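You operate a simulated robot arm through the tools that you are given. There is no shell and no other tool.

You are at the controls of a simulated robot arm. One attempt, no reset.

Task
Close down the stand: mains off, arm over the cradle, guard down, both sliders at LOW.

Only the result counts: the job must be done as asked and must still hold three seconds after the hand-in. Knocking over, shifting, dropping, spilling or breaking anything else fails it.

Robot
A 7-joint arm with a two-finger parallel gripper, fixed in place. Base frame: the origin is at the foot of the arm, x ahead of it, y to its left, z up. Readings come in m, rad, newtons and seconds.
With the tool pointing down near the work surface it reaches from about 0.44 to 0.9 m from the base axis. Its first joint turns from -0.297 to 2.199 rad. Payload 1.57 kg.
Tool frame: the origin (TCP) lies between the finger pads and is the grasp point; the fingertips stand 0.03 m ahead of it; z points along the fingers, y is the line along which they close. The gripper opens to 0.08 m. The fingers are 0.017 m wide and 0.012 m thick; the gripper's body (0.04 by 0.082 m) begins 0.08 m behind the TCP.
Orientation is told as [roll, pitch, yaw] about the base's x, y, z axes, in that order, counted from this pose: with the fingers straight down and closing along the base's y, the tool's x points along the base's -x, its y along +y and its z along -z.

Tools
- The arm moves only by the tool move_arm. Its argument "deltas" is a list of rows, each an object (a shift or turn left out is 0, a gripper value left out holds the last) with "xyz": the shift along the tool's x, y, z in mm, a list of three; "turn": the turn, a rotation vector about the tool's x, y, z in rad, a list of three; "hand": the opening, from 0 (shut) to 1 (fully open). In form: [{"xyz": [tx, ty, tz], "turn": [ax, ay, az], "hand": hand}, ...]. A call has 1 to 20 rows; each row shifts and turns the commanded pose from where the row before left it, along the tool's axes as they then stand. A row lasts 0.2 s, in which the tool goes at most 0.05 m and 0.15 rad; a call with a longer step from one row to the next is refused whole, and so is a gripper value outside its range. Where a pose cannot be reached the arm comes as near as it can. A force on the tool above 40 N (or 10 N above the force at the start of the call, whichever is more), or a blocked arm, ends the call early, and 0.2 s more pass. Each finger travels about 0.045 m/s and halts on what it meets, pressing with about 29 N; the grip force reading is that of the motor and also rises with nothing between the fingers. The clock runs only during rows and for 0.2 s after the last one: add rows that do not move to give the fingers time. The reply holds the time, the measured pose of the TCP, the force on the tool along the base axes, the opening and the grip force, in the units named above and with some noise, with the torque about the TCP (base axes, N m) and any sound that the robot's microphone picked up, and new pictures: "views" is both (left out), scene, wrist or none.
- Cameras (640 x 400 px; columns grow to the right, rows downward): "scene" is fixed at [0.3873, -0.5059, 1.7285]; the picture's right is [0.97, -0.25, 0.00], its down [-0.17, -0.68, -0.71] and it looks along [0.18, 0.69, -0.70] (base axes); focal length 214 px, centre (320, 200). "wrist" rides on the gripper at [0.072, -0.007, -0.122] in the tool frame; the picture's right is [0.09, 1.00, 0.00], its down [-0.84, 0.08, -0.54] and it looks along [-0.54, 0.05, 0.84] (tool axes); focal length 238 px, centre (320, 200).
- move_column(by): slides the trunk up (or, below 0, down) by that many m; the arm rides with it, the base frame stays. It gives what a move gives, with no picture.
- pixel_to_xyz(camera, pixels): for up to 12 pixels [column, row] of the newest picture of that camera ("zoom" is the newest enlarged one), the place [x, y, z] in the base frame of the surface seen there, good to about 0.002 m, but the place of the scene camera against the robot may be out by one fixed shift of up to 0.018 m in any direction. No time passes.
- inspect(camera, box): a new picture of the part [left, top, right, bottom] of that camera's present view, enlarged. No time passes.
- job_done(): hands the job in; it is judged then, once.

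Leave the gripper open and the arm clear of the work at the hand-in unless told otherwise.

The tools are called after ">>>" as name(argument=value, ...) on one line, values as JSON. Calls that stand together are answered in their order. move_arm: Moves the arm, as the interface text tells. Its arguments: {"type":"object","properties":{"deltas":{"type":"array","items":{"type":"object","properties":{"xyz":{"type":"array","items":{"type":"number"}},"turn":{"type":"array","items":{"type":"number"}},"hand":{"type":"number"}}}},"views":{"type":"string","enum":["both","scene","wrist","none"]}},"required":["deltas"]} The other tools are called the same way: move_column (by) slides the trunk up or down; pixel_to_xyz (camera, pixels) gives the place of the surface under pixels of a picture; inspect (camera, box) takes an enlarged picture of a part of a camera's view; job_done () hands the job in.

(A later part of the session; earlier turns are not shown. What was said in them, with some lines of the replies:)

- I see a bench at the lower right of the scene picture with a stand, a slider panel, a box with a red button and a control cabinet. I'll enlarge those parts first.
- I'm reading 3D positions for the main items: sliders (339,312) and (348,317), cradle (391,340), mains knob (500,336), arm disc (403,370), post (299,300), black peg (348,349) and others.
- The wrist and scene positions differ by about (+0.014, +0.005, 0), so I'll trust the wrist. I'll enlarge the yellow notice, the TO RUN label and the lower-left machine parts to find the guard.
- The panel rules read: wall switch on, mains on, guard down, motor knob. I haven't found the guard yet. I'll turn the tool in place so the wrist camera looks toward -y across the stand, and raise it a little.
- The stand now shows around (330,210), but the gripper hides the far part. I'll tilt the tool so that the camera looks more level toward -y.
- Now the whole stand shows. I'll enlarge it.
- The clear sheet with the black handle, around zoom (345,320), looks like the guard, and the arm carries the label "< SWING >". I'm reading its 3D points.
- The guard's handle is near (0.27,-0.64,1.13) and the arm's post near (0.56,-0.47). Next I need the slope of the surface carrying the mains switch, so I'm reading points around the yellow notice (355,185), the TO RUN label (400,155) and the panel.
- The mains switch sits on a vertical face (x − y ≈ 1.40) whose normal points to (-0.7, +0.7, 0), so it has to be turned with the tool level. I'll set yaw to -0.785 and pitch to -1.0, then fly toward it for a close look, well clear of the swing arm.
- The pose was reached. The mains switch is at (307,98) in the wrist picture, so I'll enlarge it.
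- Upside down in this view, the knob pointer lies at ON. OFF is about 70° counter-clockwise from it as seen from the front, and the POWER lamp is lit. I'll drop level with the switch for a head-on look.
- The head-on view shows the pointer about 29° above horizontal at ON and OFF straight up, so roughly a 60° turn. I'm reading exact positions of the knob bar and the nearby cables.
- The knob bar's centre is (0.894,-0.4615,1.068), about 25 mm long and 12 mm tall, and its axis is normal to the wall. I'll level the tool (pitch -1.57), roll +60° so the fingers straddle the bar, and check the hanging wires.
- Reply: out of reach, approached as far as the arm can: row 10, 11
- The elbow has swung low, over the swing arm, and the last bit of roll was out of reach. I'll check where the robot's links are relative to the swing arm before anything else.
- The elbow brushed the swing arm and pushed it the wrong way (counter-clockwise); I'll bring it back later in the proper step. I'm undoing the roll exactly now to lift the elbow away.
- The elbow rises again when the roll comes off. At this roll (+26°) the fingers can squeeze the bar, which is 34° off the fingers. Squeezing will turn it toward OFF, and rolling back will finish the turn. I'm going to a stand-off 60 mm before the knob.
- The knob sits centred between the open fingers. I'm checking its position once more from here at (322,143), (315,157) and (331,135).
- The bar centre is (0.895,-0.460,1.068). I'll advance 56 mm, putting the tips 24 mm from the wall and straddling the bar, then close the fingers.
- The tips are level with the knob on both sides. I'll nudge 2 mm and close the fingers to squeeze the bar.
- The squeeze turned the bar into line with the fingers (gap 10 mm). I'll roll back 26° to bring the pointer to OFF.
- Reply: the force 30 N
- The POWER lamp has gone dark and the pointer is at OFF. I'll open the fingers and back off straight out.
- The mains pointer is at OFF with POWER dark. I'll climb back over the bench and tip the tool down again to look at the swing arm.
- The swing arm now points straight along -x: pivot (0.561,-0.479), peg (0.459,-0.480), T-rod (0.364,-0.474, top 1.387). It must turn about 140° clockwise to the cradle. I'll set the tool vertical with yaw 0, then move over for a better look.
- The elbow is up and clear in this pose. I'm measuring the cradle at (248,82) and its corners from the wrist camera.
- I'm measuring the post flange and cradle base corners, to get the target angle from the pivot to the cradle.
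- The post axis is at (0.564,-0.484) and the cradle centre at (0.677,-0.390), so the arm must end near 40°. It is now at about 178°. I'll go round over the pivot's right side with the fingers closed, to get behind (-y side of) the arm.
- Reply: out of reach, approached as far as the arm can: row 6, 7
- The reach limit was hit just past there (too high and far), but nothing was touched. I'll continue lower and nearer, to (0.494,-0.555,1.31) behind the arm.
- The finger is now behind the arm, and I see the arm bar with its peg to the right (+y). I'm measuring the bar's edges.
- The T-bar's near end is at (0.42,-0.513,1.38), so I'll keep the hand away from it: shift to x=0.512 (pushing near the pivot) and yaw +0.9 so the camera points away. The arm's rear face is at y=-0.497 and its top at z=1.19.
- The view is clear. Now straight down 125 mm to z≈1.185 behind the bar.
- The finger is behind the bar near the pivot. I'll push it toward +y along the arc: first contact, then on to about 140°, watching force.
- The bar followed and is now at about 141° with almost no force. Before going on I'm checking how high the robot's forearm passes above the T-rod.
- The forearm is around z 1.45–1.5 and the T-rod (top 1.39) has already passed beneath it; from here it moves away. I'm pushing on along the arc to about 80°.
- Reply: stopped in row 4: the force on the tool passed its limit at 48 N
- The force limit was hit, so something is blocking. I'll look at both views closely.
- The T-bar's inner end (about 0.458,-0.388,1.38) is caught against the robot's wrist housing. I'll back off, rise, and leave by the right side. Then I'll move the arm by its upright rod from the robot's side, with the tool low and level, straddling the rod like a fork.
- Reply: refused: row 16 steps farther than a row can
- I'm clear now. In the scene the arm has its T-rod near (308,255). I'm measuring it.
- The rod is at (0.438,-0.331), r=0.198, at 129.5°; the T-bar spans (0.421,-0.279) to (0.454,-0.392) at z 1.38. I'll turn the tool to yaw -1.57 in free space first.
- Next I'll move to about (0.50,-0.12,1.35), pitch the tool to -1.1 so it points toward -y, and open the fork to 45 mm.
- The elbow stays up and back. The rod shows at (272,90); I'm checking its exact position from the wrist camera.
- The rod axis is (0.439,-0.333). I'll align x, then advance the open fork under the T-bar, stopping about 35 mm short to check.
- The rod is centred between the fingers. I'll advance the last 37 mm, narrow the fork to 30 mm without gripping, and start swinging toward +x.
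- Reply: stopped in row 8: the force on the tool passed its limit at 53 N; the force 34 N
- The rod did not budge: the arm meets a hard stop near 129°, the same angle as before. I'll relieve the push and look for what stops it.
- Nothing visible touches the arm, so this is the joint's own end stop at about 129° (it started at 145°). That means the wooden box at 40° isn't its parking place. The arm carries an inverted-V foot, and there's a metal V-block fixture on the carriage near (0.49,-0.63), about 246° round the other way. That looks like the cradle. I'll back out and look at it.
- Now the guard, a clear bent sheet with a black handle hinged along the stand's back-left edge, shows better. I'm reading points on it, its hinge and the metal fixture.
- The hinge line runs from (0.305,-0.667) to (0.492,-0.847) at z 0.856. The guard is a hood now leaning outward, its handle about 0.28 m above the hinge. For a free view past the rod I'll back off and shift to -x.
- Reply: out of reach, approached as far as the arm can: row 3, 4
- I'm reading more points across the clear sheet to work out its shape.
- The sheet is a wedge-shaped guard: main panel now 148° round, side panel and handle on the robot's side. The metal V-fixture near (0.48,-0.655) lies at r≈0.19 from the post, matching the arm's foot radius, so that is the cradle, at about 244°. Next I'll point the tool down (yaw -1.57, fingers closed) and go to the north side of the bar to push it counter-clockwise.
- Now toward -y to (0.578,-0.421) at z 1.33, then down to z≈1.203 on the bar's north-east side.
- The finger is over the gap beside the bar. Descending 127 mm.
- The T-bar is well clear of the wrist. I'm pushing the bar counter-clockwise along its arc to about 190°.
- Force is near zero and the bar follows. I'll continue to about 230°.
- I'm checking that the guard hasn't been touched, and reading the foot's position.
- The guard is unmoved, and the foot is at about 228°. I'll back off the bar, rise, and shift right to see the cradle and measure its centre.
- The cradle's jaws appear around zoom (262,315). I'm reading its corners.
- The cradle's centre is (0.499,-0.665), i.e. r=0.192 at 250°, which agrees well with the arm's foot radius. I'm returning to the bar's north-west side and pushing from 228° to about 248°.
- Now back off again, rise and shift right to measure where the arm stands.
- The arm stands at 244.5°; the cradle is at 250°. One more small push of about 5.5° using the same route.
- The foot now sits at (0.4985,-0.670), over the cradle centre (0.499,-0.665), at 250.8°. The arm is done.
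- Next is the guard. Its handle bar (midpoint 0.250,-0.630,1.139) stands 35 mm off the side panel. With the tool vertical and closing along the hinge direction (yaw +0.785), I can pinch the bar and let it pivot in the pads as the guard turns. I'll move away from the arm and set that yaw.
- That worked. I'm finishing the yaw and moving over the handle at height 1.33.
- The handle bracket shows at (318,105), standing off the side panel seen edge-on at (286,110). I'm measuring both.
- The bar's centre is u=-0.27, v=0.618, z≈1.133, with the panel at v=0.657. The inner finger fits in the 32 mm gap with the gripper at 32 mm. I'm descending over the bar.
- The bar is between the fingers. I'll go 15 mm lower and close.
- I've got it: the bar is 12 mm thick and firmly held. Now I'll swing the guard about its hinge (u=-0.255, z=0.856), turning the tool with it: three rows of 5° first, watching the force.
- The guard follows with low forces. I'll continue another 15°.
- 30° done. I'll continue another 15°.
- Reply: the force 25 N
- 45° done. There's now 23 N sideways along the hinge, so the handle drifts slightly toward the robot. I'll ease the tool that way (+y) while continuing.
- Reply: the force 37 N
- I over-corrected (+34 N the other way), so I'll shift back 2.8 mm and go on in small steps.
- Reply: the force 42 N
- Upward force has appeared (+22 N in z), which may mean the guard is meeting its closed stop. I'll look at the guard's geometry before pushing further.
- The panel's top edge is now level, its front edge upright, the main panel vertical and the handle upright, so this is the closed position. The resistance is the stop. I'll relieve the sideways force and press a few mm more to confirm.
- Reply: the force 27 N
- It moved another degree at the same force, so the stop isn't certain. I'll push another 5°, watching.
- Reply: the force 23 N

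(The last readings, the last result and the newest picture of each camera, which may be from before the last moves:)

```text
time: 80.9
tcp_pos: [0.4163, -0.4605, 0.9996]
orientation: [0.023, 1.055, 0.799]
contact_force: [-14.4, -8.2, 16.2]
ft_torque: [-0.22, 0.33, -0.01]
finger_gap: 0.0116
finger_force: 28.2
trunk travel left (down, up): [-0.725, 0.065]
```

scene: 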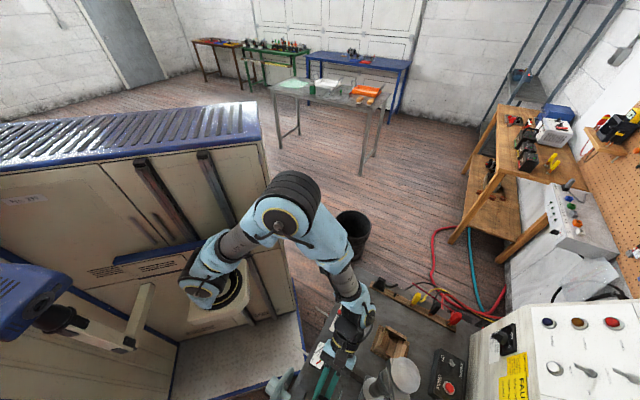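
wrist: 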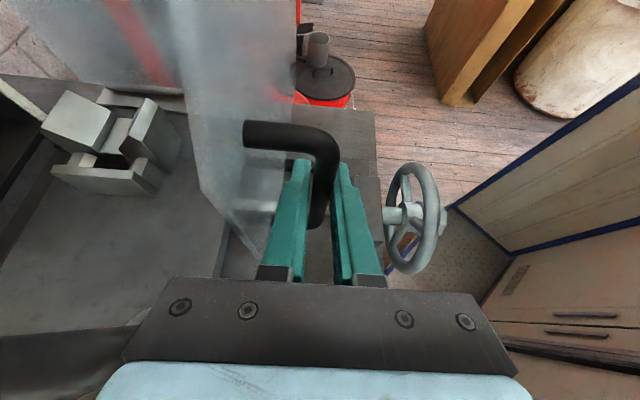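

Constant 22 N may just be the pads sliding along the now-upright bar. I'm checking with pictures whether the guard itself moved.

>>> move_arm(deltas=[{"hand": 0}])

>>> inspect(camera="wrist", box=[0, 0, 400, 280])

>>> pixel_to_xyz(camera="wrist", pixels=[[60, 30], [100, 70], [200, 160], [230, 220], [240, 60], [310, 130], [325, 160], [255, 135], [190, 90], [70, 50]])

```text
time: 81.3
tcp_pos: [0.4154, -0.4611, 1.0007]
orientation: [0.023, 1.053, 0.798]
contact_force: [-22.7, -6.9, 10.5]
ft_torque: [-0.31, 0.46, -0.06]
finger_gap: 0.0115
finger_force: 29.3
trunk travel left (down, up): [-0.725, 0.065]
```

scene: 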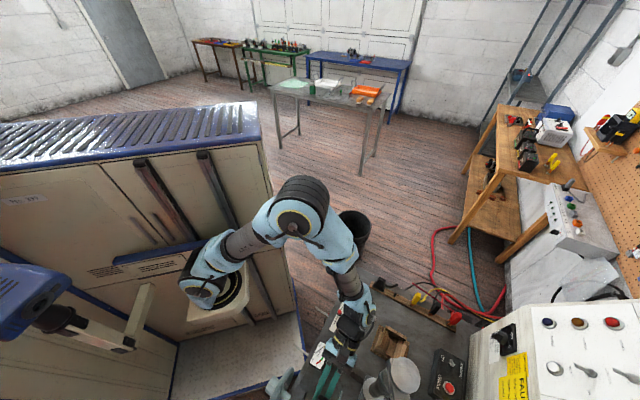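
wrist: 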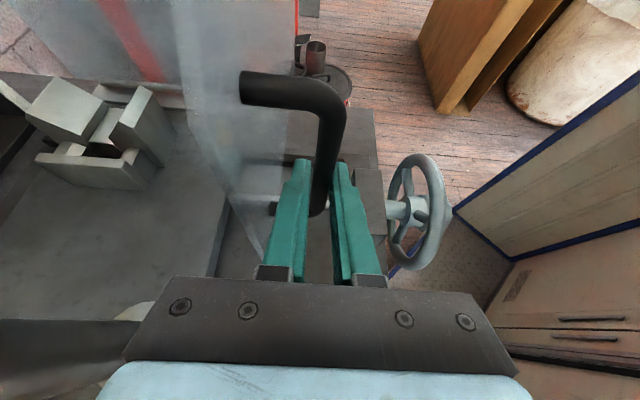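

```text
1.43 times, centred on (200, 140) of wrist
```

zoom: 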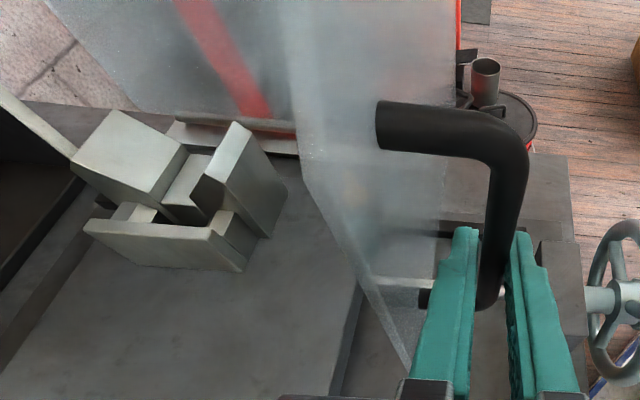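

```text
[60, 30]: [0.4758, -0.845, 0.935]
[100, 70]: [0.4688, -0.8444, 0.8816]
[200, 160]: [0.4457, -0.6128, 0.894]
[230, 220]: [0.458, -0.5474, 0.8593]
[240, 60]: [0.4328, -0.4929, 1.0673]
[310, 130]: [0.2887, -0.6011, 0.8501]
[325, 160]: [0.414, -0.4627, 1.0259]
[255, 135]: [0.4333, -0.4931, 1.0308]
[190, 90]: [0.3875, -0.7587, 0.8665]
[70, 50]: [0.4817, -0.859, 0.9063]
```

Confirmed: the main panel hasn't moved further and the fingers slid along the bar, so the guard is against its closed stop. I'll open to 32 mm and back straight out along the tool axis.

>>> move_arm(deltas=[{"hand": 0.4}, {"hand": 0.4}, {"hand": 0.4}, {"xyz": [0, 0, -15]}, {"xyz": [0, 0, -25]}, {"xyz": [0, 0, -35]}, {"xyz": [0, 0, -35]}])

>>> inspect(camera="wrist", box=[60, 0, 440, 240])

```text
time: 82.9
tcp_pos: [0.4873, -0.3931, 1.0537]
orientation: [0.021, 1.05, 0.799]
contact_force: [-0.3, 0.6, -0.3]
ft_torque: [-0.02, 0.0, 0.0]
finger_gap: 0.032
finger_force: 0.1
trunk travel left (down, up): [-0.725, 0.065]
```

scene: 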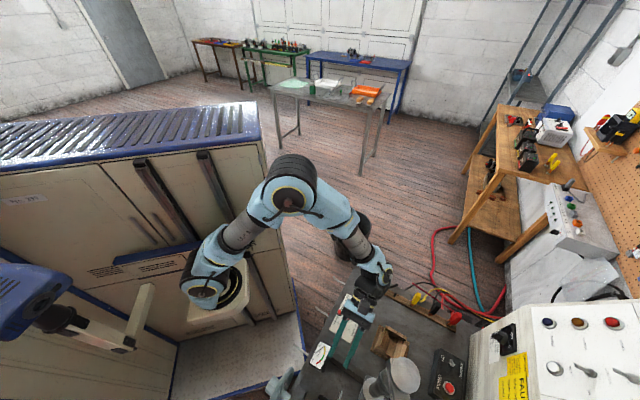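
wrist: 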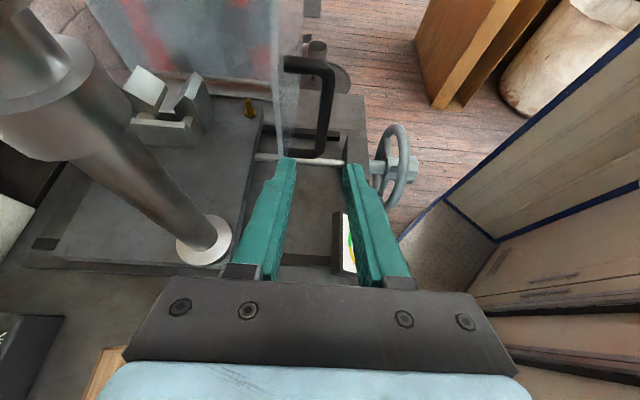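

```text
1.67 times, centred on (250, 120) of wrist
```

zoom: 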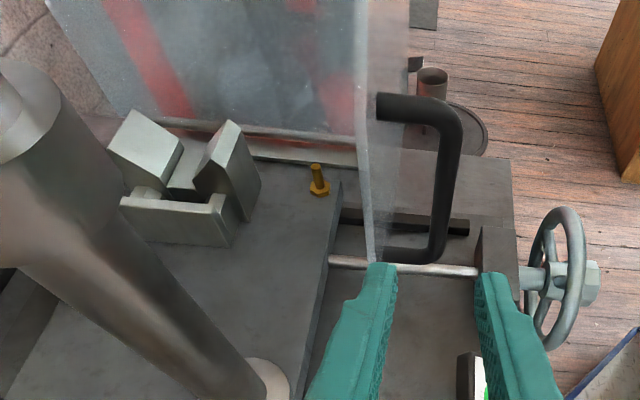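

The guard stays down by itself. The sliders come next: I'll lift away, return the tool to vertical (yaw 0.785) and look down at the slider panel.

>>> move_arm(deltas=[{"xyz": [20.6, 10.6, -37.5]}, {"xyz": [20.6, 10.6, -37.5]}, {"xyz": [20.6, 10.6, -37.5]}, {"xyz": [20.6, 10.6, -37.5]}, {"turn": [0, -0.15, 0]}, {"turn": [0, -0.15, 0]}, {"turn": [0, -0.15, 0]}, {"turn": [0, -0.15, 0]}, {"turn": [0, -0.15, 0]}, {"turn": [0, -0.15, 0]}, {"turn": [0, -0.15, 0]}])

>>> inspect(camera="scene", box=[240, 280, 440, 400])

```text
time: 85.3
tcp_pos: [0.5219, -0.302, 1.2008]
orientation: [0.008, -0.001, 0.784]
contact_force: [0.0, -0.1, 0.1]
ft_torque: [-0.03, 0.02, 0.0]
finger_gap: 0.0321
finger_force: 0.0
trunk travel left (down, up): [-0.725, 0.065]
```

scene: 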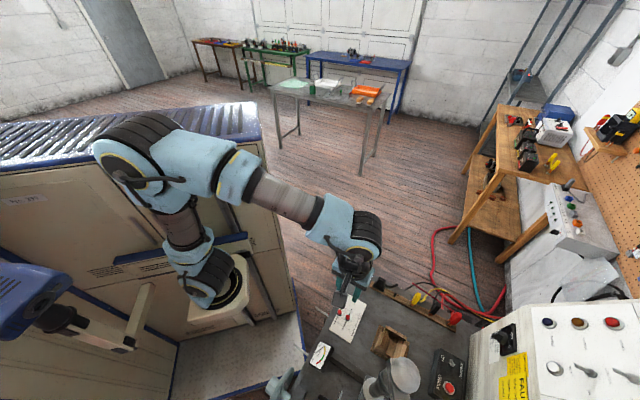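
wrist: 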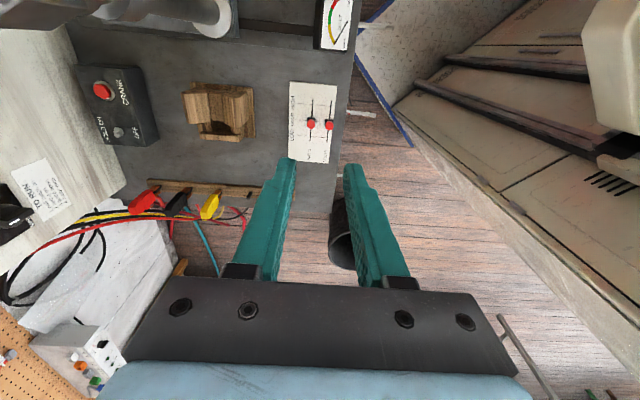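

```text
3.20 times, centred on (340, 340) of scene
```

zoom: 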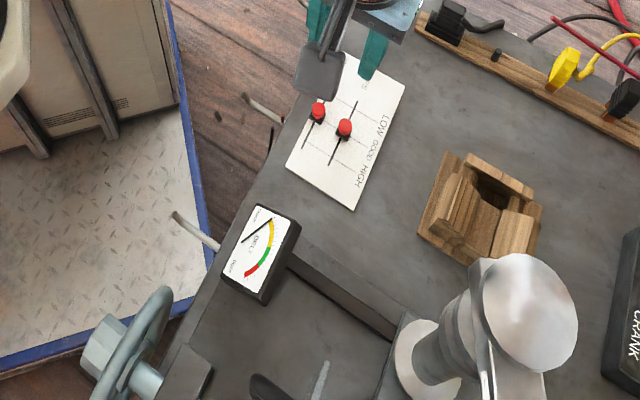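

The slider plate is at (312,120) in the wrist picture. I'll enlarge it and measure.

>>> inspect(camera="wrist", box=[270, 70, 370, 170])

>>> pixel_to_xyz(camera="wrist", pixels=[[311, 124], [329, 125], [311, 100], [329, 105], [308, 148], [328, 148], [291, 135], [291, 105], [313, 122], [331, 123]])

```text
4.00 times, centred on (320, 120) of wrist
```

zoom: 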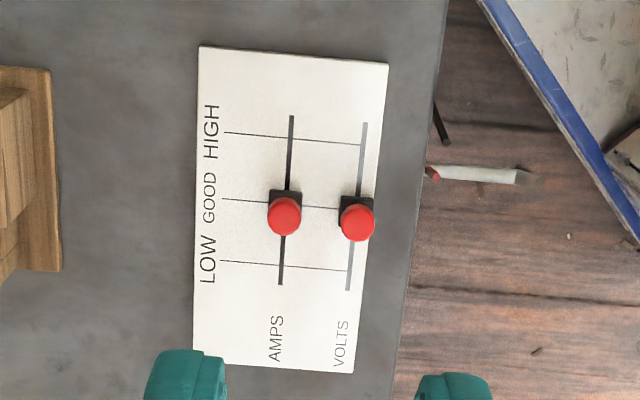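

```text
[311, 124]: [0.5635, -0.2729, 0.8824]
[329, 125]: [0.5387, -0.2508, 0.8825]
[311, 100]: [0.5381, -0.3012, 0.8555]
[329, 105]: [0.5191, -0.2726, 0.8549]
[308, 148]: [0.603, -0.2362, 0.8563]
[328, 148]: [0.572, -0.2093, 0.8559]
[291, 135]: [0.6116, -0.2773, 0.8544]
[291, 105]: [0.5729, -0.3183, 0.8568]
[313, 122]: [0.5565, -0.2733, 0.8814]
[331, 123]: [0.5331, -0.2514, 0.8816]
```

AMPS and VOLTS are both at GOOD. The LOW line crosses the tracks at zoom (281,266) and (349,270), just short of the track ends. I'm reading exact positions.

>>> pixel_to_xyz(camera="zoom", pixels=[[281, 265], [350, 270], [280, 283], [348, 290], [284, 216], [357, 222], [272, 195], [299, 195], [345, 200], [291, 118], [364, 125], [240, 262]])

```text
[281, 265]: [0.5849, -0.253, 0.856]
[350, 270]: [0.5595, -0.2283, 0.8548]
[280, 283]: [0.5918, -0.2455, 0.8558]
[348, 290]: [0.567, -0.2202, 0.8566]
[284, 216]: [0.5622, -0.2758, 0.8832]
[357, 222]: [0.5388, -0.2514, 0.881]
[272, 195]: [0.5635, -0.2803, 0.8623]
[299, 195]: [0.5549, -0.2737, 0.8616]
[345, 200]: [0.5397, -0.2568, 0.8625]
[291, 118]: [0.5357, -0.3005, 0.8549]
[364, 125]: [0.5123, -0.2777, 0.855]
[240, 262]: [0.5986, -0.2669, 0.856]
```

LOW lies at u=0.2345 for both; the knobs are at u≈0.203 (AMPS v=0.5926, VOLTS v=0.5587). With the fingers 22 mm apart, one finger sits behind each knob, so I can push both together. I'll go down behind them first.

>>> move_arm(deltas=[{"xyz": [-7, 3.7, 38], "hand": 0.275}, {"xyz": [-7, 3.6, 38]}, {"xyz": [0, 0, 40]}, {"xyz": [0, 0, 40]}, {"xyz": [0, 0, 40]}, {"xyz": [0, 0, 40]}, {"xyz": [0, 0, 40]}])

>>> inspect(camera="wrist", box=[250, 80, 390, 220])

```text
time: 86.9
tcp_pos: [0.5253, -0.2856, 0.9275]
orientation: [0.008, 0.003, 0.781]
contact_force: [-0.7, 0.0, -0.2]
ft_torque: [-0.02, -0.03, 0.04]
finger_gap: 0.0216
finger_force: 0.1
trunk travel left (down, up): [-0.725, 0.065]
```

scene: 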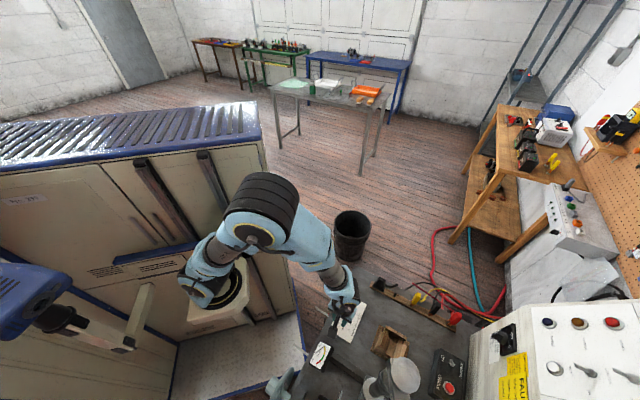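
wrist: 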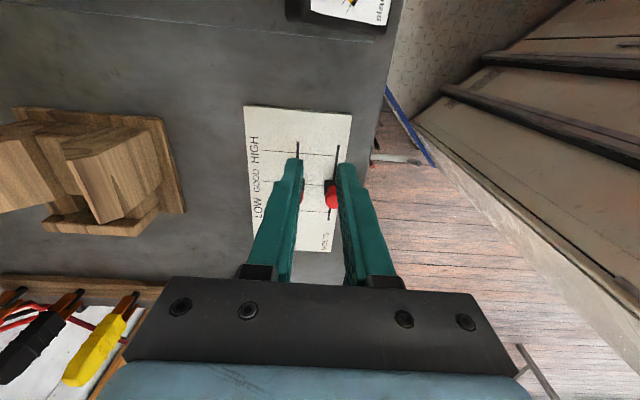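

```text
2.86 times, centred on (320, 150) of wrist
```

zoom: 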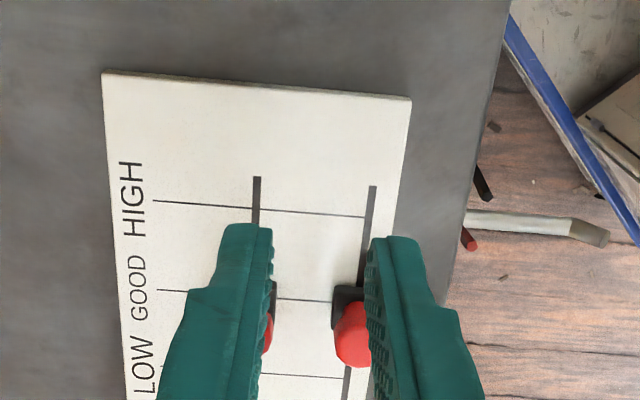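

I'll adjust 2 mm along v and lower 31 mm, so the tips sit 10 mm above the plate behind the knobs.

>>> move_arm(deltas=[{"xyz": [0, -2.3, 15]}, {"xyz": [0, 0, 16]}, {}], views="wrist")

>>> inspect(camera="wrist", box=[250, 100, 390, 220])

```text
time: 87.7
tcp_pos: [0.5263, -0.2868, 0.8957]
orientation: [0.01, 0.001, 0.783]
contact_force: [0.0, -0.1, 0.5]
ft_torque: [0.04, -0.01, 0.01]
finger_gap: 0.0219
finger_force: 0.1
trunk travel left (down, up): [-0.725, 0.065]
```

wrist: 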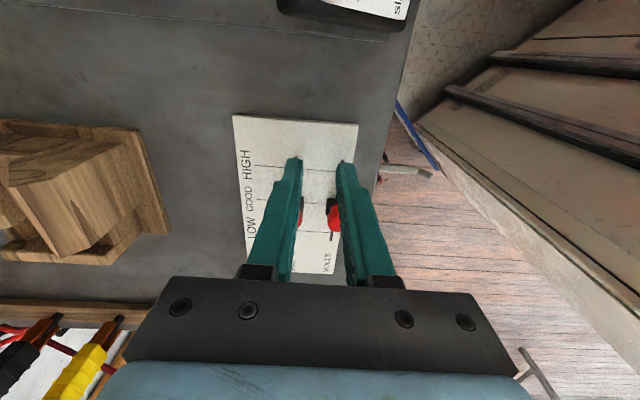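

```text
3.33 times, centred on (320, 160) of wrist
```

zoom: 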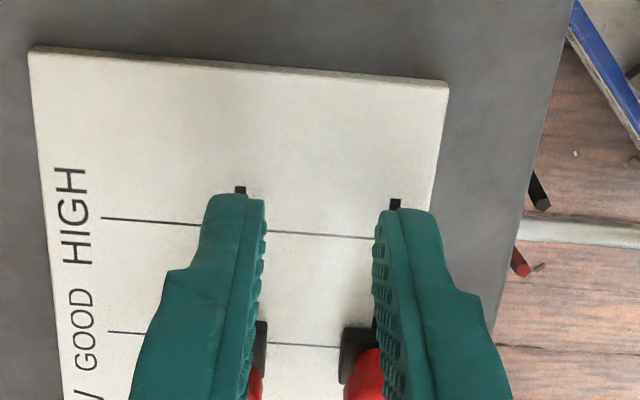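

Each finger lines up behind its knob. I'm pushing along +u: 46 mm in small steps, then checking.

>>> move_arm(deltas=[{"xyz": [-8, 0, 0], "hand": 0.26}, {"xyz": [-8, 0, 0]}, {"xyz": [-8, 0, 0]}, {"xyz": [-8, 0, 0]}, {"xyz": [-7, 0, 0]}, {"xyz": [-7, 0, 0]}, {}], views="wrist")

>>> inspect(camera="wrist", box=[250, 100, 390, 220])

```text
time: 89.3
tcp_pos: [0.5573, -0.2545, 0.8939]
orientation: [0.011, 0.001, 0.783]
contact_force: [-0.8, -0.5, -1.1]
ft_torque: [0.03, 0.02, -0.02]
finger_gap: 0.0208
finger_force: 0.1
trunk travel left (down, up): [-0.725, 0.065]
```

wrist: 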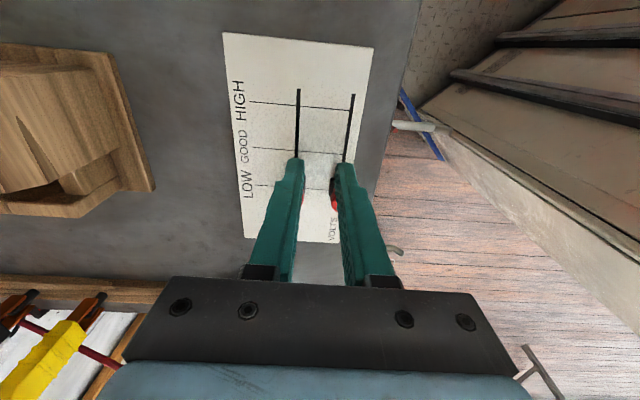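

```text
3.33 times, centred on (320, 160) of wrist
```

zoom: 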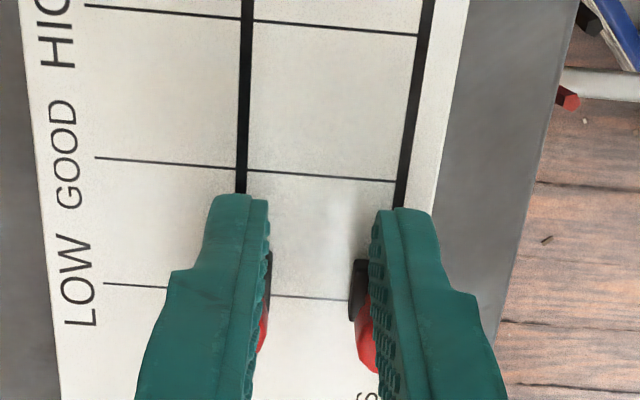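

No stop met yet. I'll back off 20 mm and lift to see where the knobs stand against the LOW line.

>>> move_arm(deltas=[{"xyz": [10, 0, 0]}, {"xyz": [15, 0, 0]}, {"xyz": [25, 0, -20]}, {"xyz": [25, 0, -35]}, {"xyz": [0, 0, -45]}, {"xyz": [0, 0, -45]}], views="wrist")

>>> inspect(camera="wrist", box=[260, 100, 380, 220])

```text
time: 90.7
tcp_pos: [0.5076, -0.3094, 1.0409]
orientation: [0.01, 0.002, 0.783]
contact_force: [0.6, -1.1, -1.0]
ft_torque: [0.01, 0.04, 0.0]
finger_gap: 0.0208
finger_force: 0.1
trunk travel left (down, up): [-0.725, 0.065]
```

wrist: 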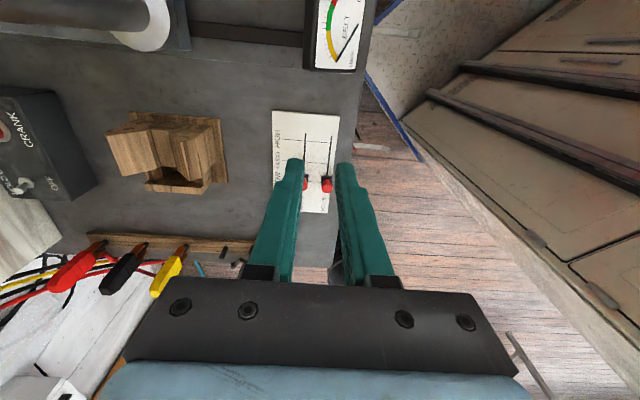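

```text
3.33 times, centred on (320, 160) of wrist
```

zoom: 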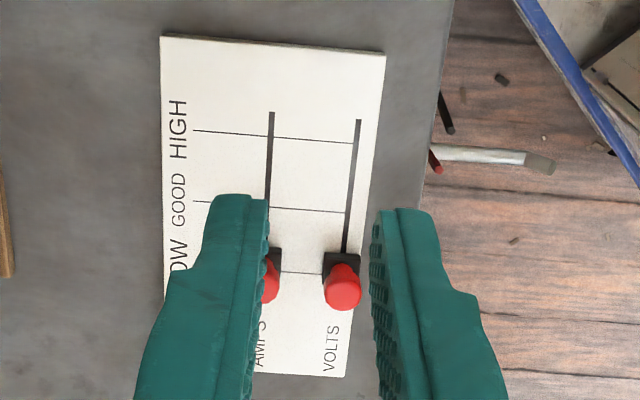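

>>> move_arm(deltas=[{"xyz": [0, 0, -45], "hand": 0.6}, {"xyz": [0, 0, -45]}, {"xyz": [0, 0, -45]}, {"xyz": [0, 0, -20]}], views="wrist")

>>> inspect(camera="wrist", box=[270, 70, 370, 170])

```text
time: 91.7
tcp_pos: [0.5057, -0.3088, 1.1976]
orientation: [0.009, 0.002, 0.785]
contact_force: [0.0, -0.8, 0.2]
ft_torque: [0.01, 0.01, -0.03]
finger_gap: 0.0481
finger_force: 0.0
trunk travel left (down, up): [-0.725, 0.065]
```

wrist: 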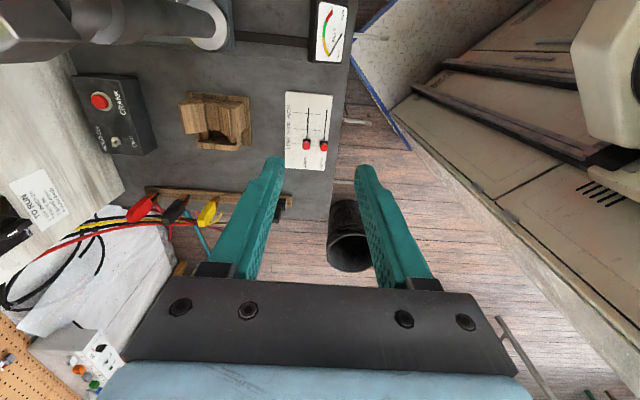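

```text
4.00 times, centred on (320, 120) of wrist
```

zoom: 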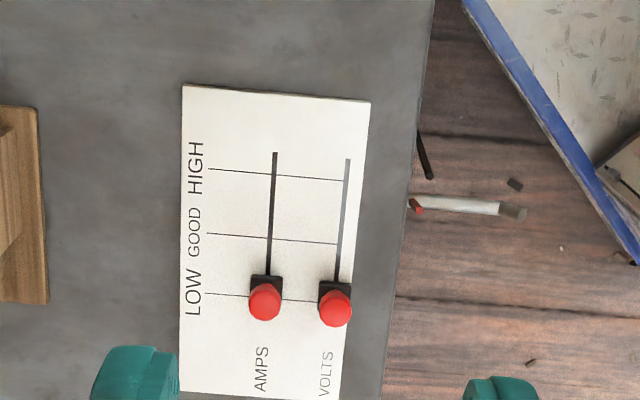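

>>> pixel_to_xyz(camera="zoom", pixels=[[264, 301], [335, 307], [256, 279], [280, 279], [325, 285], [348, 285], [240, 297], [300, 300], [235, 236], [300, 241], [266, 275], [336, 281]])

```text
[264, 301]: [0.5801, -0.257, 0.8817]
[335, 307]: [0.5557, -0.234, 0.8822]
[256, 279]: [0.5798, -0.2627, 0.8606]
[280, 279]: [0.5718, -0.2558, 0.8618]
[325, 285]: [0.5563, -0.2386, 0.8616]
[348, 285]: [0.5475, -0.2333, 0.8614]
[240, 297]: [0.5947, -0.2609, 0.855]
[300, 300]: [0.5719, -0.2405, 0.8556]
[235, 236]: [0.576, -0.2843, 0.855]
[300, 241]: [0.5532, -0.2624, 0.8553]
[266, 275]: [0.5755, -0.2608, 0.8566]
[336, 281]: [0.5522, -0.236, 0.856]
```

The knobs are at u≈0.230 and LOW is at 0.2348, so 5 mm remain. I'm returning the same way to push them the rest.

>>> move_arm(deltas=[{"xyz": [-15, 0, 40], "hand": 0.26}, {"xyz": [-15, 0, 40]}, {"xyz": [-15, 0, 40]}, {"xyz": [0, 0, 40]}, {"xyz": [0, 0, 40]}, {"xyz": [0, 0, 40]}, {"xyz": [0, 0, 40]}, {"xyz": [0, 0, 21]}, {}], views="wrist")

```text
time: 93.7
tcp_pos: [0.5378, -0.2769, 0.8945]
orientation: [0.009, 0.003, 0.781]
contact_force: [-0.1, -0.5, -1.0]
ft_torque: [-0.01, 0.02, -0.02]
finger_gap: 0.0211
finger_force: 0.1
trunk travel left (down, up): [-0.725, 0.065]
```

wrist: 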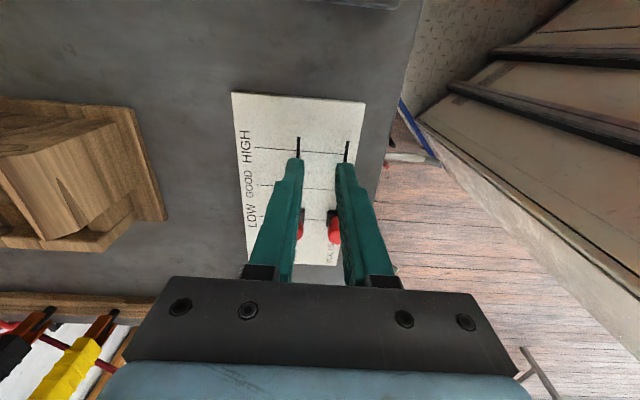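

I'm in place behind the knobs (u=0.1845). Now pushing 35 mm to u=0.2195.

>>> move_arm(deltas=[{"xyz": [-9, 0, 0]}, {"xyz": [-9, 0, 0]}, {"xyz": [-8, 0, 0]}, {"xyz": [-5, 0, 0]}, {"xyz": [-2.5, 0, 0]}, {"xyz": [-2, 0, 0]}, {}], views="wrist")

```text
time: 95.3
tcp_pos: [0.5608, -0.2517, 0.8919]
orientation: [0.011, 0.003, 0.781]
contact_force: [-2.5, -3.3, -0.2]
ft_torque: [-0.05, 0.06, 0.08]
finger_gap: 0.0208
finger_force: 0.1
trunk travel left (down, up): [-0.725, 0.065]
```

wrist: 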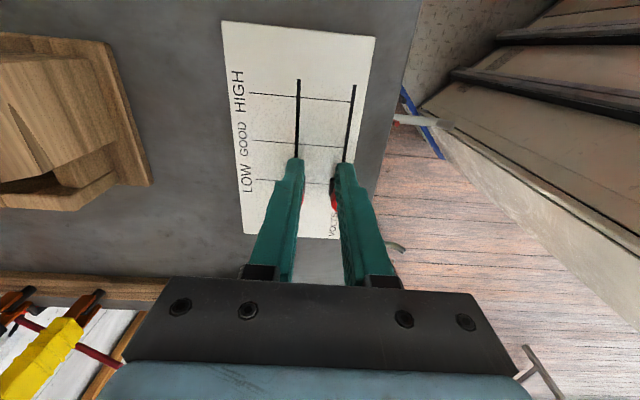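

Force is about 4 N against the motion. Another 2 mm in fine steps to feel for the stop.

>>> move_arm(deltas=[{"xyz": [-1, 0, 0]}, {"xyz": [-1, 0, 0]}, {}], views="none")

```text
time: 96.1
tcp_pos: [0.5621, -0.2512, 0.8943]
orientation: [0.013, 0.005, 0.78]
contact_force: [-17.4, -14.6, -0.2]
ft_torque: [-0.23, 0.48, 0.14]
finger_gap: 0.021
finger_force: 0.1
trunk travel left (down, up): [-0.725, 0.065]
```

The force jumped to 22 N with almost no travel, so that's the end stop. I'll back off, lift and check both knobs.

>>> move_arm(deltas=[{"xyz": [10, 0, 0]}, {"xyz": [20, 0, 0]}, {"xyz": [25, 0, -20]}, {"xyz": [25, 0, -35]}, {"xyz": [0, 0, -45], "hand": 0.6}, {"xyz": [0, 0, -45]}, {"xyz": [0, 0, -45]}, {"xyz": [0, 0, -45]}, {"xyz": [0, 0, -45]}, {"xyz": [0, 0, -20]}])

>>> inspect(camera="wrist", box=[270, 70, 370, 170])

```text
time: 98.3
tcp_pos: [0.5107, -0.3081, 1.1936]
orientation: [0.01, 0.003, 0.784]
contact_force: [-0.3, -0.2, -0.6]
ft_torque: [0.01, -0.03, -0.02]
finger_gap: 0.0477
finger_force: 0.1
trunk travel left (down, up): [-0.725, 0.065]
```

scene: 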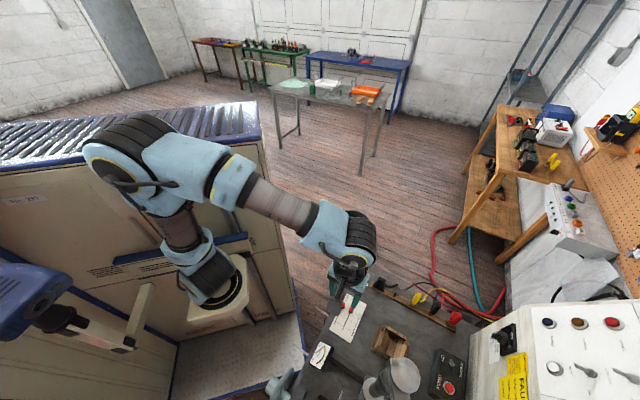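
wrist: 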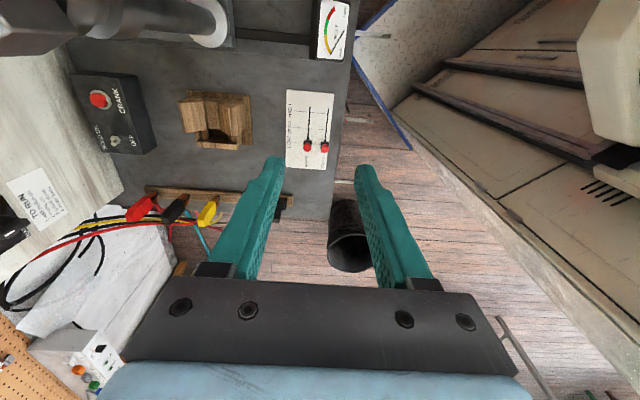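

```text
4.00 times, centred on (320, 120) of wrist
```

zoom: 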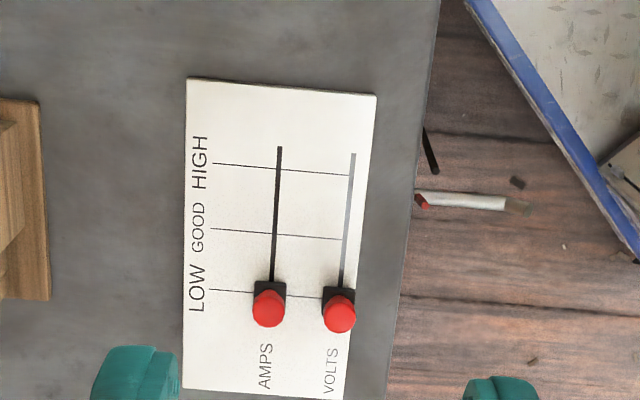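

>>> pixel_to_xyz(camera="zoom", pixels=[[268, 307], [339, 314], [259, 285], [283, 285], [328, 290], [352, 290], [240, 292], [304, 296], [271, 277], [342, 284], [269, 330], [339, 335]])

```text
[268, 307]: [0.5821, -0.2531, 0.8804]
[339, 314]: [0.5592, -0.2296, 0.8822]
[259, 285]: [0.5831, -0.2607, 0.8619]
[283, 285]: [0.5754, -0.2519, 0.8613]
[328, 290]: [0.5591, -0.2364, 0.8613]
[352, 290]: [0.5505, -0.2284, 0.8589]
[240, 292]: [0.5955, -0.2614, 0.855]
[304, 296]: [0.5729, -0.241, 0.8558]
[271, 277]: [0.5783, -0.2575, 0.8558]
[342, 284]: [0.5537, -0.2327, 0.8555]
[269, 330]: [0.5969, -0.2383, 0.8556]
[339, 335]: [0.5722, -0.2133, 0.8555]
```

Both bases now sit on the LOW line (u≈0.2347). Last, I'll withdraw to the free area over the floor and look over the whole stand.

>>> move_arm(deltas=[{"xyz": [-23.6, 23.6, -33.4], "hand": 1}, {"xyz": [-23.6, 23.6, -33.4]}, {"xyz": [-23.6, 23.6, -33.4]}, {"xyz": [-23.6, 23.6, -33.4]}, {"xyz": [-23.6, 23.6, -33.4]}, {"xyz": [-23.6, 23.6, -33.4]}, {"turn": [0, 0, 0.15]}, {"turn": [0, 0, 0.15]}, {"turn": [0, 0, 0.15]}, {"turn": [0, 0, 0.15]}, {"turn": [0, 0, 0.15]}, {"turn": [0, 0, 0.15]}, {"turn": [0, 0, 0.15]}, {"turn": [0, 0, 0.15]}, {"turn": [0, 0, 0.15]}, {"turn": [0, 0, 0.15]}, {"turn": [0, 0, 0.15]}, {"turn": [0, 0, 0.15]}, {"turn": [0, 0, 0.15]}, {"turn": [0, 0, 0.15]}], views="none")

>>> move_arm(deltas=[{"turn": [0, -0.15, 0]}, {"turn": [0, -0.15, 0]}, {"turn": [0, -0.15, 0]}, {"turn": [0, -0.15, 0]}])

>>> inspect(camera="wrist", box=[160, 0, 440, 175])

>>> inspect(camera="scene", box=[260, 270, 460, 400])

>>> inspect(camera="scene", box=[480, 290, 640, 400])

```text
time: 102.5
tcp_pos: [0.5125, -0.1085, 1.3958]
orientation: [-0.007, 0.007, -1.321]
contact_force: [-0.2, 0.6, 0.1]
ft_torque: [0.02, -0.01, -0.02]
finger_gap: 0.08
finger_force: 0.1
trunk travel left (down, up): [-0.725, 0.065]
```

```text
time: 103.5
tcp_pos: [0.5108, -0.1086, 1.3942]
orientation: [-0.007, -0.595, -1.312]
contact_force: [-0.2, 0.3, -1.2]
ft_torque: [-0.01, -0.02, -0.01]
finger_gap: 0.0798
finger_force: 0.1
trunk travel left (down, up): [-0.725, 0.065]
```

scene: 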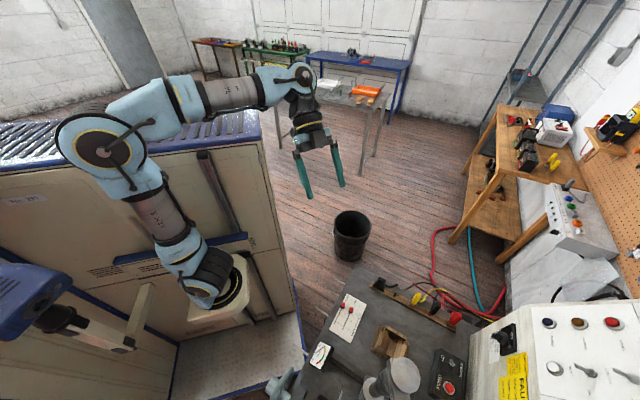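
wrist: 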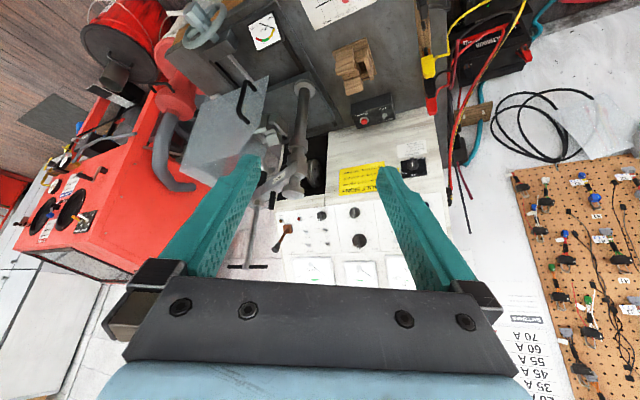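

```text
2.29 times, centred on (300, 88) of wrist
```

zoom: 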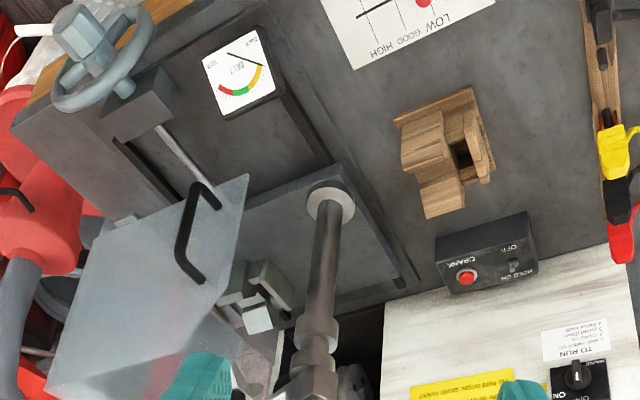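

```text
3.08 times, centred on (360, 335) of scene
```

zoom: 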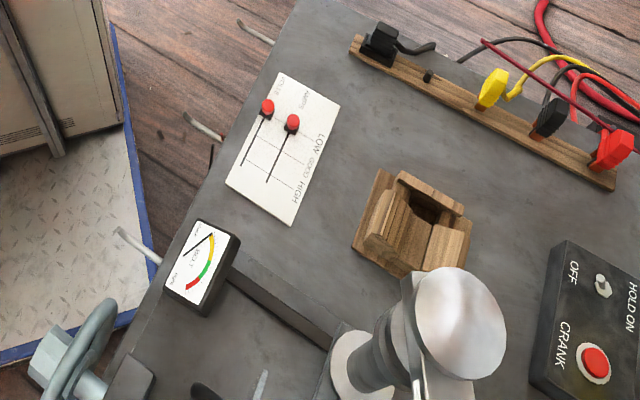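

```text
3.64 times, centred on (560, 345) of scene
```

zoom: 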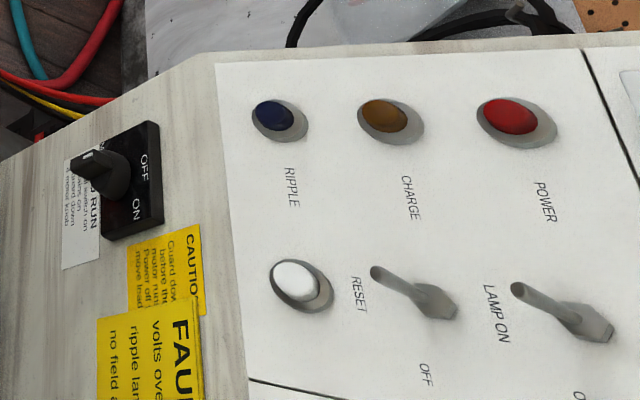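

Mains OFF with POWER dark, guard down and sliders at LOW all hold. I'll check once more that the arm still stands over the cradle.

>>> inspect(camera="wrist", box=[200, 70, 360, 240])

>>> inspect(camera="scene", box=[320, 340, 440, 400])

```text
2.35 times, centred on (280, 155) of wrist
```

zoom: 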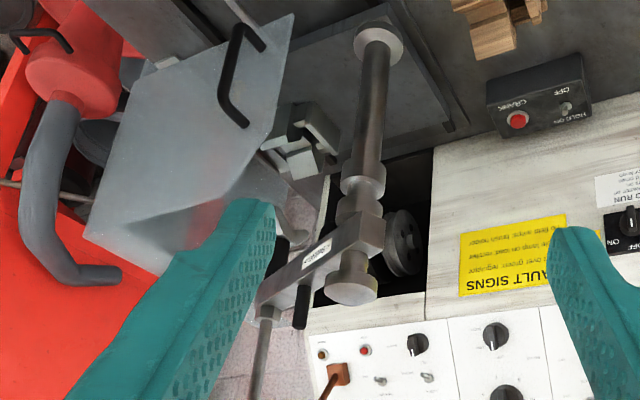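

```text
5.33 times, centred on (380, 370) of scene
```

zoom: 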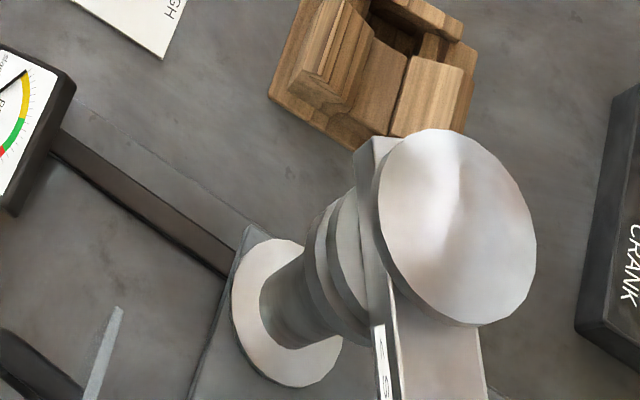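

>>> pixel_to_xyz(camera="wrist", pixels=[[272, 200], [255, 220], [257, 204], [271, 162], [293, 193], [253, 225], [234, 85], [254, 105]])

```text
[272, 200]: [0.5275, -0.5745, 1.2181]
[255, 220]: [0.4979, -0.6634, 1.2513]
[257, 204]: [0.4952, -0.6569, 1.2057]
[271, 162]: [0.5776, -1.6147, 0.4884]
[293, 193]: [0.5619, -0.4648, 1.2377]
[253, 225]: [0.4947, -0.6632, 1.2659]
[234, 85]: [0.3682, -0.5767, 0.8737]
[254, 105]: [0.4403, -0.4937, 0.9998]
```

The rod is still at (0.496,-0.671), 250°, directly over the cradle. Mains is off, the guard is down, both sliders are at LOW, the gripper is open and the arm is clear. I'm handing in.

>>> job_done()

```text
The job is handed in.
```

I've closed down the stand and handed the job in; I don't know yet how it was judged. These are the final readings I took before handing in:

- **Mains:** the switch points at OFF and the POWER lamp is dark.
- **Arm:** its foot is over the metal V-block on the carriage, within about 1 cm of its centre. I took that block to be the cradle, not the wooden box. The arm hits a hard stop before it can swing clockwise to the box, and the V-block sits at the same distance from the post as the arm's foot.
- **Guard:** it is down against its stop and stayed there when I let go of the handle.
- **Sliders:** AMPS and VOLTS both sit on the LOW line, pushed to the end stop.

While I was lining up for the mains switch, the robot's elbow knocked the swing arm about 30° away from where it had been standing. I later pushed the arm on to the V-block. The elbow did not appear to move or damage anything else.

The gripper is open and the robot arm is clear of the stand.
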